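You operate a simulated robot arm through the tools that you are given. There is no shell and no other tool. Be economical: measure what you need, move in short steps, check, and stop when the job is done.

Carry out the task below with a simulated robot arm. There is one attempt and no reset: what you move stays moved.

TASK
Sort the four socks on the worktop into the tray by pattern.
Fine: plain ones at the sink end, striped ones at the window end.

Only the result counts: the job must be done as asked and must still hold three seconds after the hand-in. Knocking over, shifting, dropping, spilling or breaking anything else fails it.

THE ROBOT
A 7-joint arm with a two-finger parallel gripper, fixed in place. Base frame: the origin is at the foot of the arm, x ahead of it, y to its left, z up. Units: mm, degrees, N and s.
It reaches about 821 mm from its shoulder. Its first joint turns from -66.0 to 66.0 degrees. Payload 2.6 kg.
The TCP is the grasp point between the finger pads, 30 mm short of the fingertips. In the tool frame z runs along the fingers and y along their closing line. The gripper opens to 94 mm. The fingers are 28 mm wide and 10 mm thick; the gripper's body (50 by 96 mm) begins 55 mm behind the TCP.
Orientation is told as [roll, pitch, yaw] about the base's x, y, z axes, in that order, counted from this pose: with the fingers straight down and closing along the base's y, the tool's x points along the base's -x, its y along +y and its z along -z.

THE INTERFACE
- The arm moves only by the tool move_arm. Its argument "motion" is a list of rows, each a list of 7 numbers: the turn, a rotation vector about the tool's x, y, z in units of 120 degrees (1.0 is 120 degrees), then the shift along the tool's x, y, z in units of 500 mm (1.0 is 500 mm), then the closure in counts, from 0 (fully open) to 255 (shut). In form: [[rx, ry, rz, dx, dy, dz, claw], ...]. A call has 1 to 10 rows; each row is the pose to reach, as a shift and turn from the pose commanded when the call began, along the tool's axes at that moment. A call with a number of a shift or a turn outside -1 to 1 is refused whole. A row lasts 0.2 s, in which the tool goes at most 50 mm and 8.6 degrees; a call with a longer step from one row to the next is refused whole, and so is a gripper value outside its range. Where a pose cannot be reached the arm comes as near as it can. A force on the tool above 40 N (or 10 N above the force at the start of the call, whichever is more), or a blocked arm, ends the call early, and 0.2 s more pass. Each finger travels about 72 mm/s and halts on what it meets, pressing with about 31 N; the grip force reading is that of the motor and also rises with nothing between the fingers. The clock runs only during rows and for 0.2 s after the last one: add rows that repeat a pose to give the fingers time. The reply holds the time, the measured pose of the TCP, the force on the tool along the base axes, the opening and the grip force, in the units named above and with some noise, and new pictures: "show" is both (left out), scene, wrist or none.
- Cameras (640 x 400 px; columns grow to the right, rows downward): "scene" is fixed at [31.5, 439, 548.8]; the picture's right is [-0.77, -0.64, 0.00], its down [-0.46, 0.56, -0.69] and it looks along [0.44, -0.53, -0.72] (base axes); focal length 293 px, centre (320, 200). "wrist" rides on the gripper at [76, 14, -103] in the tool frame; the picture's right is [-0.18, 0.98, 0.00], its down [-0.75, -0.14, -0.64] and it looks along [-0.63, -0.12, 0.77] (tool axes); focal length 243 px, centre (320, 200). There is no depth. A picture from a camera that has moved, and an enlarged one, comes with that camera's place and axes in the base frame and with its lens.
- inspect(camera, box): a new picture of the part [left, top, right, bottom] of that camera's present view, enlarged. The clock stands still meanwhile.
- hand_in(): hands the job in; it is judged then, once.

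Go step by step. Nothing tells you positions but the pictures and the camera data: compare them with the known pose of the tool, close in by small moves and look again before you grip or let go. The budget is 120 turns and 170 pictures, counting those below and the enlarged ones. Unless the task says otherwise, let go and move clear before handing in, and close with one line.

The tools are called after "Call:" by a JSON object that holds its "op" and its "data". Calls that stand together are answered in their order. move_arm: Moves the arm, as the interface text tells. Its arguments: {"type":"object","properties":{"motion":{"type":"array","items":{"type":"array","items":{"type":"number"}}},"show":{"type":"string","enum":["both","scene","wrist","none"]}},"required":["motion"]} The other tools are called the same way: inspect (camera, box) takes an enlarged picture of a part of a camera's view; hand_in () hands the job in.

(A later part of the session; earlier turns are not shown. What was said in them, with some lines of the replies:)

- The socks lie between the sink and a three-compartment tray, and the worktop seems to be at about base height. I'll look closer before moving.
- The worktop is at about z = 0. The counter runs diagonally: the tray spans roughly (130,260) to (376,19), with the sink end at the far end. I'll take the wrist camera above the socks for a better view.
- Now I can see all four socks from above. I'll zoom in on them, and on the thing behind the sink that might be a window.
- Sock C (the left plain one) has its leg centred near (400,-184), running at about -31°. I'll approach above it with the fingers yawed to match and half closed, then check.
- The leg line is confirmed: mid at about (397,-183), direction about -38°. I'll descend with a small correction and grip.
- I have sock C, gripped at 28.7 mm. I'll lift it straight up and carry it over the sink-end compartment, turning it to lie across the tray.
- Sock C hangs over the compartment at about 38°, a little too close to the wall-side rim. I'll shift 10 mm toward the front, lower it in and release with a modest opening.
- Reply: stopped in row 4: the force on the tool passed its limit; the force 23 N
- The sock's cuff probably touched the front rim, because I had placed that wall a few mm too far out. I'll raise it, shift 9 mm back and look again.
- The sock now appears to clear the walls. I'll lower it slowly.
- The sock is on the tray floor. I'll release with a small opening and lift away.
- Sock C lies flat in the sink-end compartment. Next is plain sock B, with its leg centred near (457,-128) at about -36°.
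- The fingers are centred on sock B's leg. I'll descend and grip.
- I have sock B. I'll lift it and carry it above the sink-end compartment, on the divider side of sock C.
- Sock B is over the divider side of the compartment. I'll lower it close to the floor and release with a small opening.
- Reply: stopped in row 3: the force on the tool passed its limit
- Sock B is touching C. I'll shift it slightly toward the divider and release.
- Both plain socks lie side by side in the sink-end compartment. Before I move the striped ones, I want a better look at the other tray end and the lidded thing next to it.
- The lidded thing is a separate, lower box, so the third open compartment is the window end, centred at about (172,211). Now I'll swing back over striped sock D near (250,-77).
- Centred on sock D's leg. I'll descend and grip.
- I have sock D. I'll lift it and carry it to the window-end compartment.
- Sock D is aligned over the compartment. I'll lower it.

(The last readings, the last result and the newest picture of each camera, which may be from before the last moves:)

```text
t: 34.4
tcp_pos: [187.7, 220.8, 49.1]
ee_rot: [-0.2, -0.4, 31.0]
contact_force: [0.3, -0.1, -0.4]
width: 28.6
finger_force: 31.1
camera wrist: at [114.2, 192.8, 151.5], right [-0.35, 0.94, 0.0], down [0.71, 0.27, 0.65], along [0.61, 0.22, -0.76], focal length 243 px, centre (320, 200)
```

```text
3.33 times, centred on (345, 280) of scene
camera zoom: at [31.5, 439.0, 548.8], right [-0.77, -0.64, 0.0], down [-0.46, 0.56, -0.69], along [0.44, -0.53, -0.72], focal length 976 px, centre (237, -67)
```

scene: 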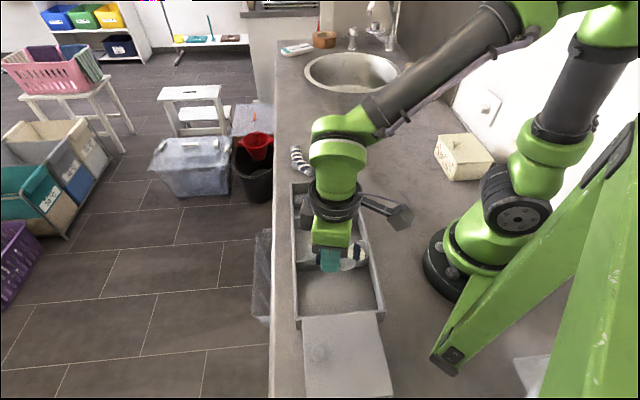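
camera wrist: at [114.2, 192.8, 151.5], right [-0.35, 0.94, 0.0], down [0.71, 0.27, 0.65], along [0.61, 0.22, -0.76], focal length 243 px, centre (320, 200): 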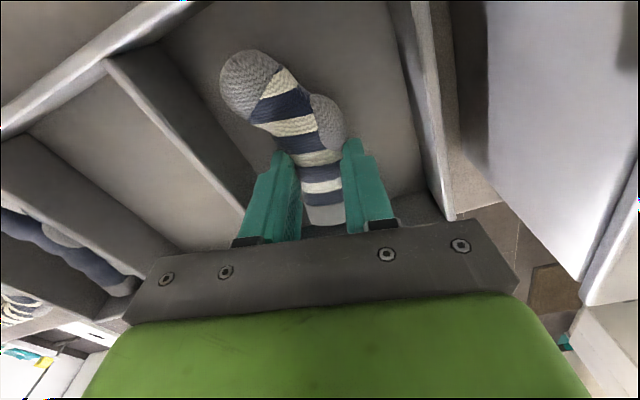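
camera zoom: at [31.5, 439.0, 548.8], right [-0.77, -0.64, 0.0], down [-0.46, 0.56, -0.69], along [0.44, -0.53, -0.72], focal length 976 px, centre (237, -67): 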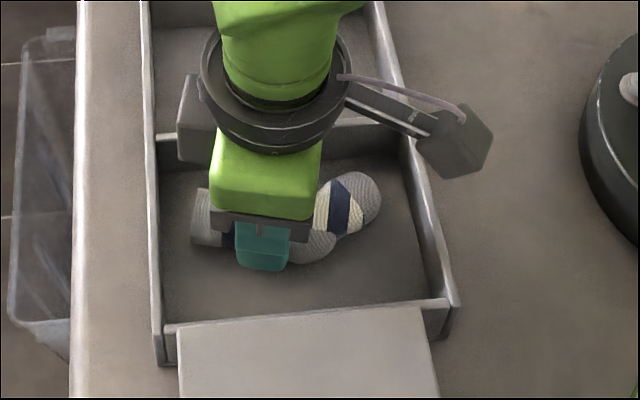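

No contact yet and the clearance is good. I'll nudge 7 mm toward the divider to leave room, release and lift.

Call:
{"op": "move_arm", "data": {"motion": [[0, 0, 0, -0.0034, -0.0137, 0.0, 230], [0, 0, 0, -0.0034, -0.0137, 0.007, 230], [0, 0, 0, -0.0034, -0.0137, 0.007, 146], [0, 0, 0, -0.0034, -0.0137, 0.007, 146], [0, 0, 0, -0.0034, -0.0137, -0.06, 146], [0, 0, 0, -0.0034, -0.0137, -0.14, 146], [0, 0, 0, -0.0034, -0.0137, -0.22, 146]]}}

Call:
{"op": "inspect", "data": {"camera": "scene", "box": [270, 220, 420, 400]}}

```text
t: 36.0
tcp_pos: [191.2, 213.9, 156.6]
ee_rot: [0.0, -0.5, 31.1]
contact_force: [-0.8, 1.2, 0.1]
width: 40.0
finger_force: 0.1
camera wrist: at [117.8, 185.9, 260.5], right [-0.35, 0.94, 0.0], down [0.71, 0.27, 0.65], along [0.61, 0.22, -0.76], focal length 243 px, centre (320, 200)
```

scene: 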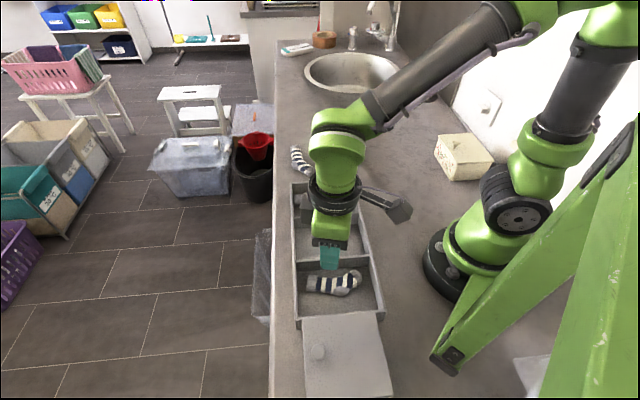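
wrist: 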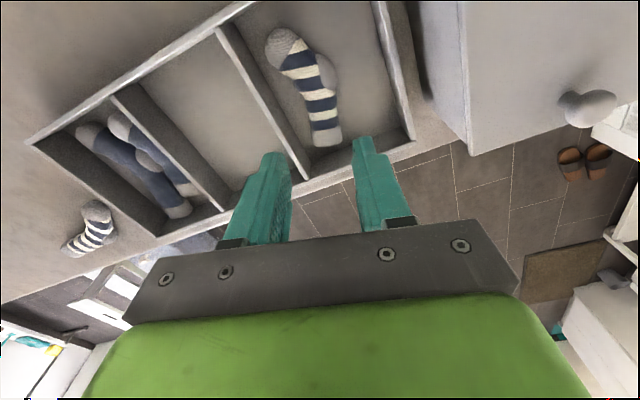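

```text
2.22 times, centred on (345, 310) of scene
camera zoom: at [31.5, 439.0, 548.8], right [-0.77, -0.64, 0.0], down [-0.46, 0.56, -0.69], along [0.44, -0.53, -0.72], focal length 651 px, centre (264, -44)
```

zoom: 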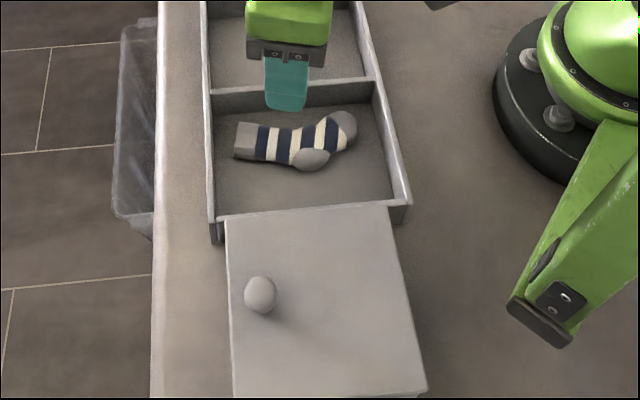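

Sock D lies neatly in the window-end compartment. Now the last striped sock, A, with its leg near (520,-53) at about -40°.

Call:
{"op": "move_arm", "data": {"motion": [[0, 0, 0.0592, -0.0287, -0.0797, 0, 146], [0, 0, 0.1184, -0.0575, -0.1594, 0, 146], [0, 0, 0.1776, -0.0862, -0.2391, 0, 80], [0, 0, 0.2368, -0.115, -0.3188, 0, 80], [0, 0, 0.296, -0.1437, -0.3985, 0, 80], [0, 0, 0.3552, -0.1724, -0.4782, 0, 80], [0, 0, 0.4144, -0.2012, -0.5579, 0.015, 80], [0, 0, 0.4736, -0.2299, -0.6376, 0.03, 80], [0, 0, 0.5328, -0.2587, -0.7173, 0.05, 80], [0, 0, 0.592, -0.2874, -0.797, 0.07, 80]], "show": "wrist"}}

```text
t: 38.2
tcp_pos: [519.9, -53.9, 126.5]
ee_rot: [0.4, -0.4, -40.1]
contact_force: [0.1, -0.4, 1.2]
width: 64.7
finger_force: 0.1
camera wrist: at [470.5, 5.9, 229.7], right [0.77, 0.63, 0.01], down [0.48, -0.59, 0.65], along [0.41, -0.5, -0.76], focal length 243 px, centre (320, 200)
```

wrist: 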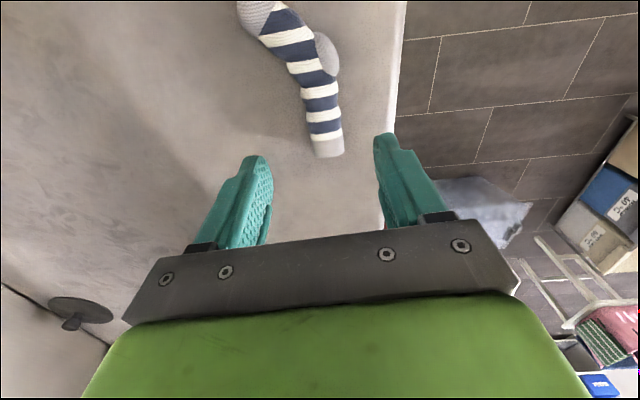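

Aligned with sock A. I'll descend and grip.

Call:
{"op": "move_arm", "data": {"motion": [[0, 0, 0.03, 0.012, 0.003, 0.06, 80], [0, 0, 0.03, 0.012, 0.003, 0.12, 80], [0, 0, 0.03, 0.012, 0.003, 0.183, 80], [0, 0, 0.03, 0.012, 0.003, 0.183, 140], [0, 0, 0.03, 0.012, 0.003, 0.183, 200], [0, 0, 0.03, 0.012, 0.003, 0.183, 230], [0, 0, 0.03, 0.012, 0.003, 0.183, 230]], "show": "wrist"}}

```text
t: 39.8
tcp_pos: [518.0, -48.4, 33.4]
ee_rot: [0.4, -0.2, -43.6]
contact_force: [0.4, 0.3, -0.1]
width: 28.5
finger_force: 31.0
camera wrist: at [471.3, 13.7, 136.9], right [0.81, 0.58, 0.01], down [0.44, -0.62, 0.64], along [0.38, -0.52, -0.76], focal length 243 px, centre (320, 200)
```

wrist: 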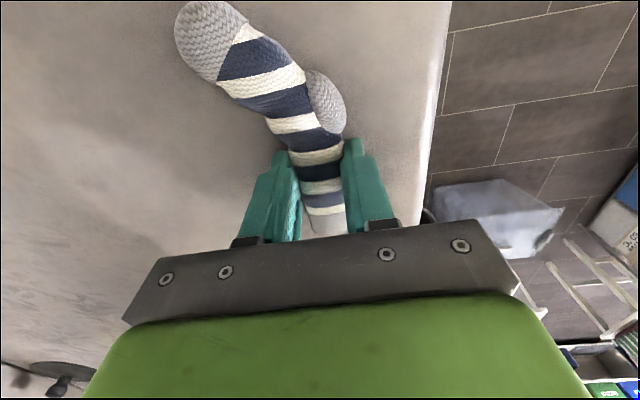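

I have sock A. I'll lift it and carry it to the window-end compartment, on the end-wall side of D.

Call:
{"op": "move_arm", "data": {"motion": [[0, 0, 0, 0, 0, -0.08, 230], [0, 0, 0, 0, 0, -0.16, 230], [0, 0, 0, 0, 0, -0.25, 230]], "show": "none"}}

Call:
{"op": "move_arm", "data": {"motion": [[0, 0, -0.0613, 0.0921, -0.0062, 0, 230], [0, 0, -0.1226, 0.1842, -0.0124, 0, 230], [0, 0, -0.1839, 0.2762, -0.0187, 0, 230], [0, 0, -0.2452, 0.3683, -0.0249, 0, 230], [0, 0, -0.3065, 0.4604, -0.0311, 0, 230], [0, 0, -0.3678, 0.5525, -0.0373, 0, 230], [0, 0, -0.4291, 0.6446, -0.0435, 0, 230], [0, 0, -0.4904, 0.7366, -0.0498, 0, 230], [0, 0, -0.5517, 0.8287, -0.056, 0, 230], [0, 0, -0.613, 0.9208, -0.0622, 0, 230]]}}

Call:
{"op": "inspect", "data": {"camera": "scene", "box": [270, 220, 420, 340]}}

```text
t: 40.6
tcp_pos: [516.1, -47.8, 159.4]
ee_rot: [0.3, -0.2, -43.7]
contact_force: [1.2, -0.9, -0.6]
width: 28.7
finger_force: 30.8
```

```text
t: 42.8
tcp_pos: [159.6, 246.3, 153.0]
ee_rot: [-0.3, -0.3, 30.0]
contact_force: [-0.1, 0.2, 1.0]
width: 28.5
finger_force: 31.4
camera wrist: at [86.0, 220.0, 256.6], right [-0.33, 0.94, 0.0], down [0.72, 0.25, 0.65], along [0.61, 0.21, -0.76], focal length 243 px, centre (320, 200)
```

scene: 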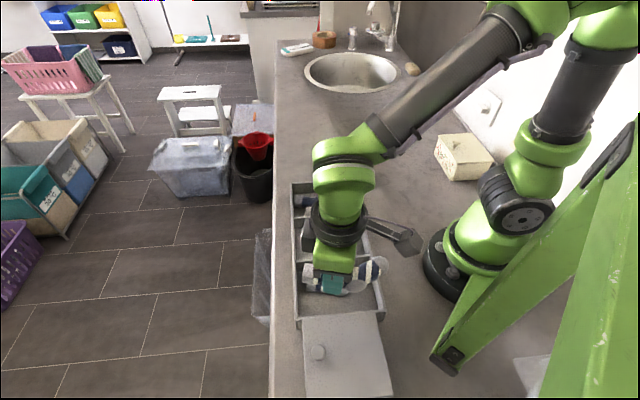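
wrist: 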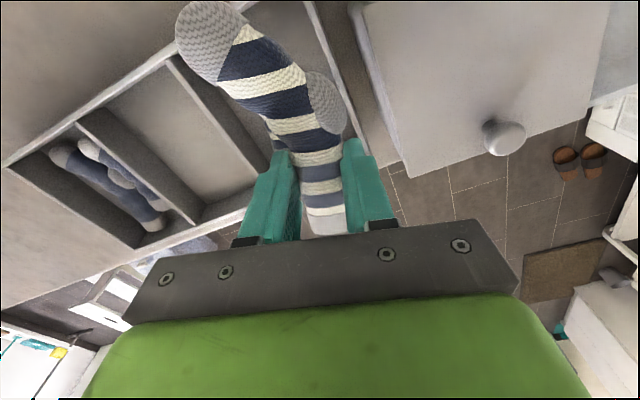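

```text
3.33 times, centred on (345, 280) of scene
camera zoom: at [31.5, 439.0, 548.8], right [-0.77, -0.64, 0.0], down [-0.46, 0.56, -0.69], along [0.44, -0.53, -0.72], focal length 976 px, centre (237, -67)
```

zoom: 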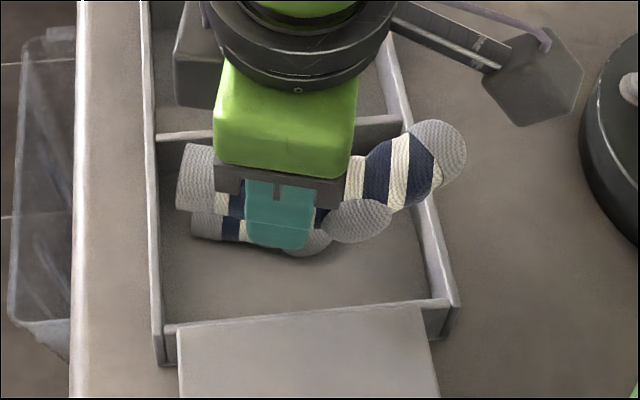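

Sock A nearly fills the width, as C did, but it should fit with a few mm to spare. I'll fine-shift and lower it to just above rim height to check.

Call:
{"op": "move_arm", "data": {"motion": [[0, 0, 0, -0.006, -0.0026, 0.05, 230], [0, 0, 0, -0.006, -0.0026, 0.1, 230], [0, 0, 0, -0.006, -0.0026, 0.132, 230], [0, 0, 0, -0.006, -0.0026, 0.132, 230]], "show": "wrist"}}

Call:
{"op": "inspect", "data": {"camera": "scene", "box": [270, 220, 420, 340]}}

Call:
{"op": "inspect", "data": {"camera": "wrist", "box": [130, 0, 450, 240]}}

```text
t: 43.8
tcp_pos: [163.4, 246.9, 89.2]
ee_rot: [-0.1, -0.4, 29.9]
contact_force: [-0.1, 0.9, -0.7]
width: 28.8
finger_force: 31.2
camera wrist: at [90.7, 220.3, 192.0], right [-0.33, 0.94, 0.0], down [0.72, 0.25, 0.65], along [0.61, 0.21, -0.76], focal length 243 px, centre (320, 200)
```

wrist: 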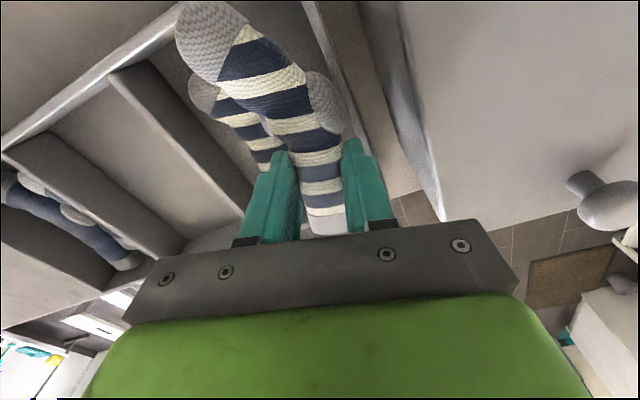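

```text
3.33 times, centred on (345, 280) of scene
camera zoom: at [31.5, 439.0, 548.8], right [-0.77, -0.64, 0.0], down [-0.46, 0.56, -0.69], along [0.44, -0.53, -0.72], focal length 976 px, centre (237, -67)
```

zoom: 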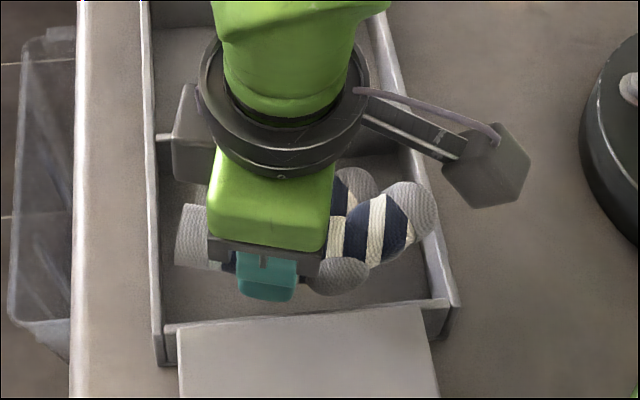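

```text
1.67 times, centred on (290, 120) of wrist
camera zoom: at [90.7, 220.3, 192.0], right [-0.33, 0.94, 0.0], down [0.72, 0.25, 0.65], along [0.61, 0.21, -0.76], focal length 404 px, centre (370, 333)
```

zoom: 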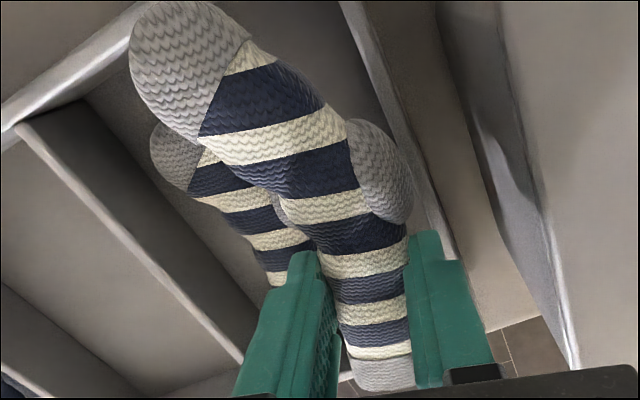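

A few mm more toward the front will centre it, plus a touch away from the end wall. Then I'll lower gently until it touches.

Call:
{"op": "move_arm", "data": {"motion": [[0, 0, 0, -0.0092, -0.0037, 0, 230], [0, 0, 0, -0.0092, -0.0037, 0.015, 230], [0, 0, 0, -0.0092, -0.0037, 0.03, 230], [0, 0, 0, -0.0092, -0.0037, 0.03, 230]], "show": "wrist"}}

Call:
{"op": "inspect", "data": {"camera": "scene", "box": [270, 220, 420, 340]}}

```text
t: 44.8
tcp_pos: [169.9, 246.2, 74.6]
ee_rot: [-0.1, -0.3, 30.0]
contact_force: [-0.5, -0.2, -0.5]
width: 28.8
finger_force: 30.8
camera wrist: at [96.1, 221.0, 178.0], right [-0.33, 0.94, 0.0], down [0.72, 0.25, 0.65], along [0.61, 0.21, -0.76], focal length 243 px, centre (320, 200)
```

wrist: 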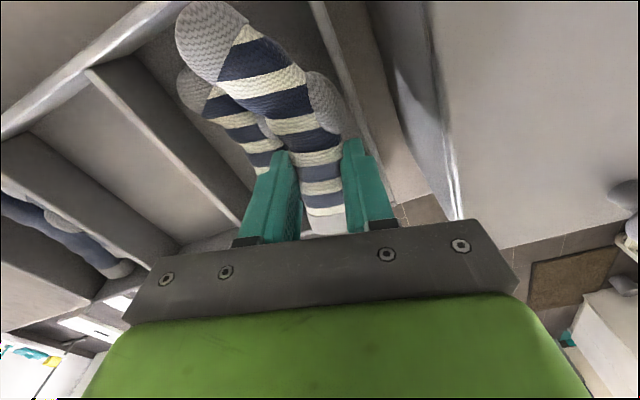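

```text
3.33 times, centred on (345, 280) of scene
camera zoom: at [31.5, 439.0, 548.8], right [-0.77, -0.64, 0.0], down [-0.46, 0.56, -0.69], along [0.44, -0.53, -0.72], focal length 976 px, centre (237, -67)
```

zoom: 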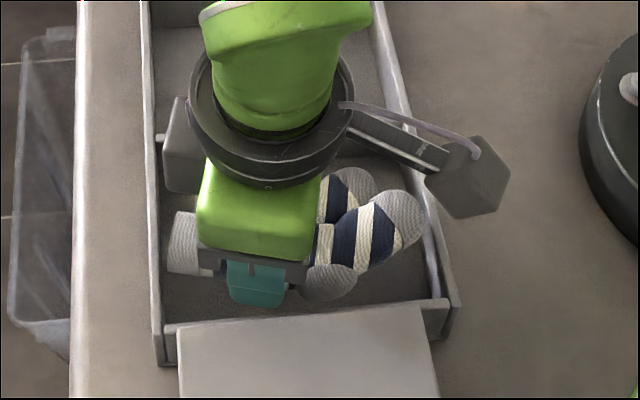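

Call:
{"op": "move_arm", "data": {"motion": [[0, 0, 0, 0, 0, 0.012, 230], [0, 0, 0, 0, 0, 0.024, 230], [0, 0, 0, 0, 0, 0.036, 230], [0, 0, 0, 0, 0, 0.036, 230]], "show": "none"}}

Call:
{"op": "inspect", "data": {"camera": "scene", "box": [270, 220, 420, 340]}}

```text
t: 45.8
tcp_pos: [171.3, 248.7, 58.1]
ee_rot: [-0.2, -0.4, 30.0]
contact_force: [1.2, 0.0, -0.5]
width: 28.5
finger_force: 31.2
```

```text
3.33 times, centred on (345, 280) of scene
camera zoom: at [31.5, 439.0, 548.8], right [-0.77, -0.64, 0.0], down [-0.46, 0.56, -0.69], along [0.44, -0.53, -0.72], focal length 976 px, centre (237, -67)
```

zoom: 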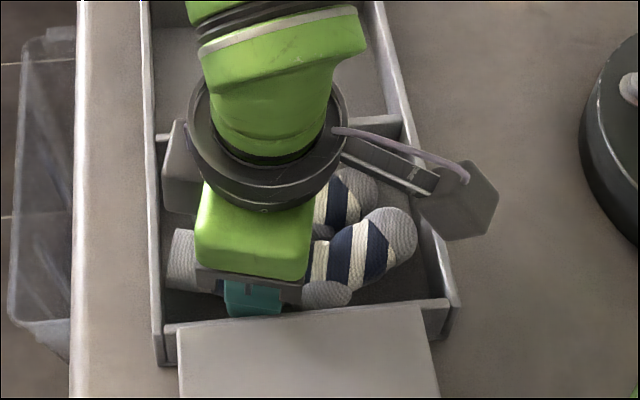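

Still no contact, so A is going in freely. I'll go a little lower, release with a small opening and rise.

Call:
{"op": "move_arm", "data": {"motion": [[0, 0, 0, 0, 0, 0.01, 230], [0, 0, 0, 0, 0, 0.012, 230], [0, 0, 0, 0, 0, 0.012, 165], [0, 0, 0, 0, 0, 0.012, 155], [0, 0, 0, 0, 0, -0.05, 155], [0, 0, 0, 0, 0, -0.13, 155], [0, 0, 0, 0, 0, -0.21, 155], [0, 0, 0, 0, 0, -0.29, 155]]}}

Call:
{"op": "inspect", "data": {"camera": "scene", "box": [270, 220, 420, 340]}}

```text
t: 47.6
tcp_pos: [170.3, 248.9, 202.6]
ee_rot: [-0.1, -0.4, 30.0]
contact_force: [-1.0, -0.3, -0.3]
width: 36.8
finger_force: 0.0
camera wrist: at [96.4, 222.1, 305.0], right [-0.33, 0.94, 0.0], down [0.72, 0.25, 0.65], along [0.61, 0.21, -0.76], focal length 243 px, centre (320, 200)
```

scene: 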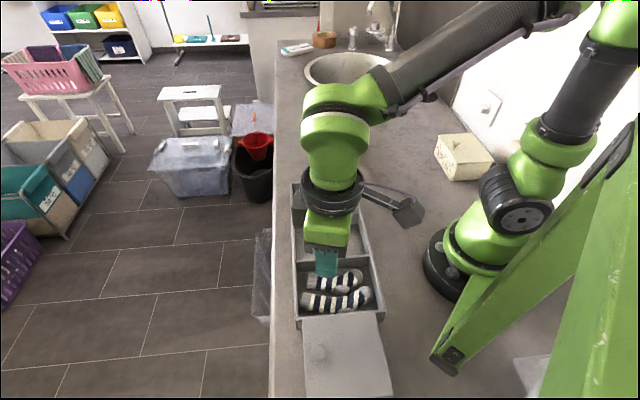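
wrist: 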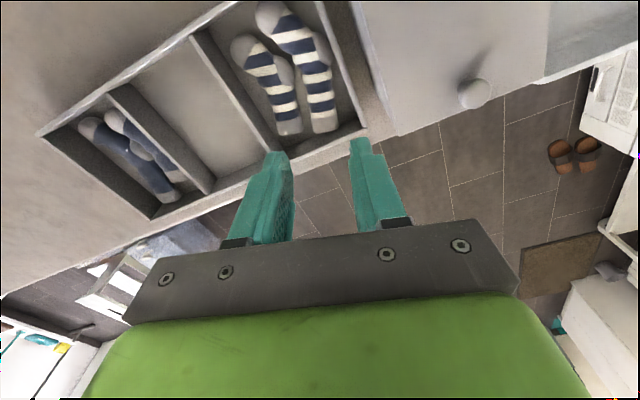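

```text
3.33 times, centred on (345, 280) of scene
camera zoom: at [31.5, 439.0, 548.8], right [-0.77, -0.64, 0.0], down [-0.46, 0.56, -0.69], along [0.44, -0.53, -0.72], focal length 976 px, centre (237, -67)
```

zoom: 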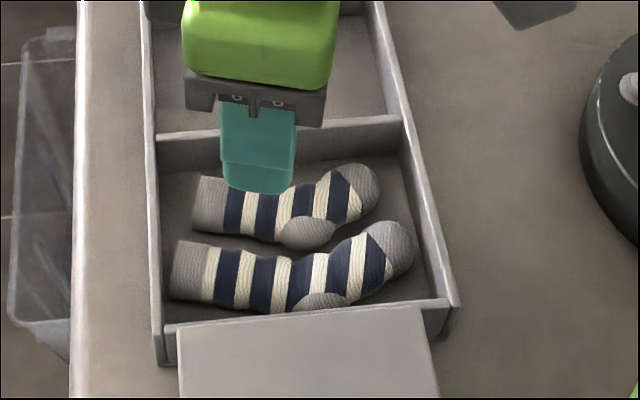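

All four socks lie flat in the right compartments, the gripper is empty and well clear, and nothing else has moved. I'm handing in.

Call:
{"op": "hand_in", "data": {}}

```text
The job is handed in.
```

The two plain socks are in the tray's sink-end compartment and the two striped ones are in the window-end compartment; I never saw a window, so I took the end opposite the sink as the window end.
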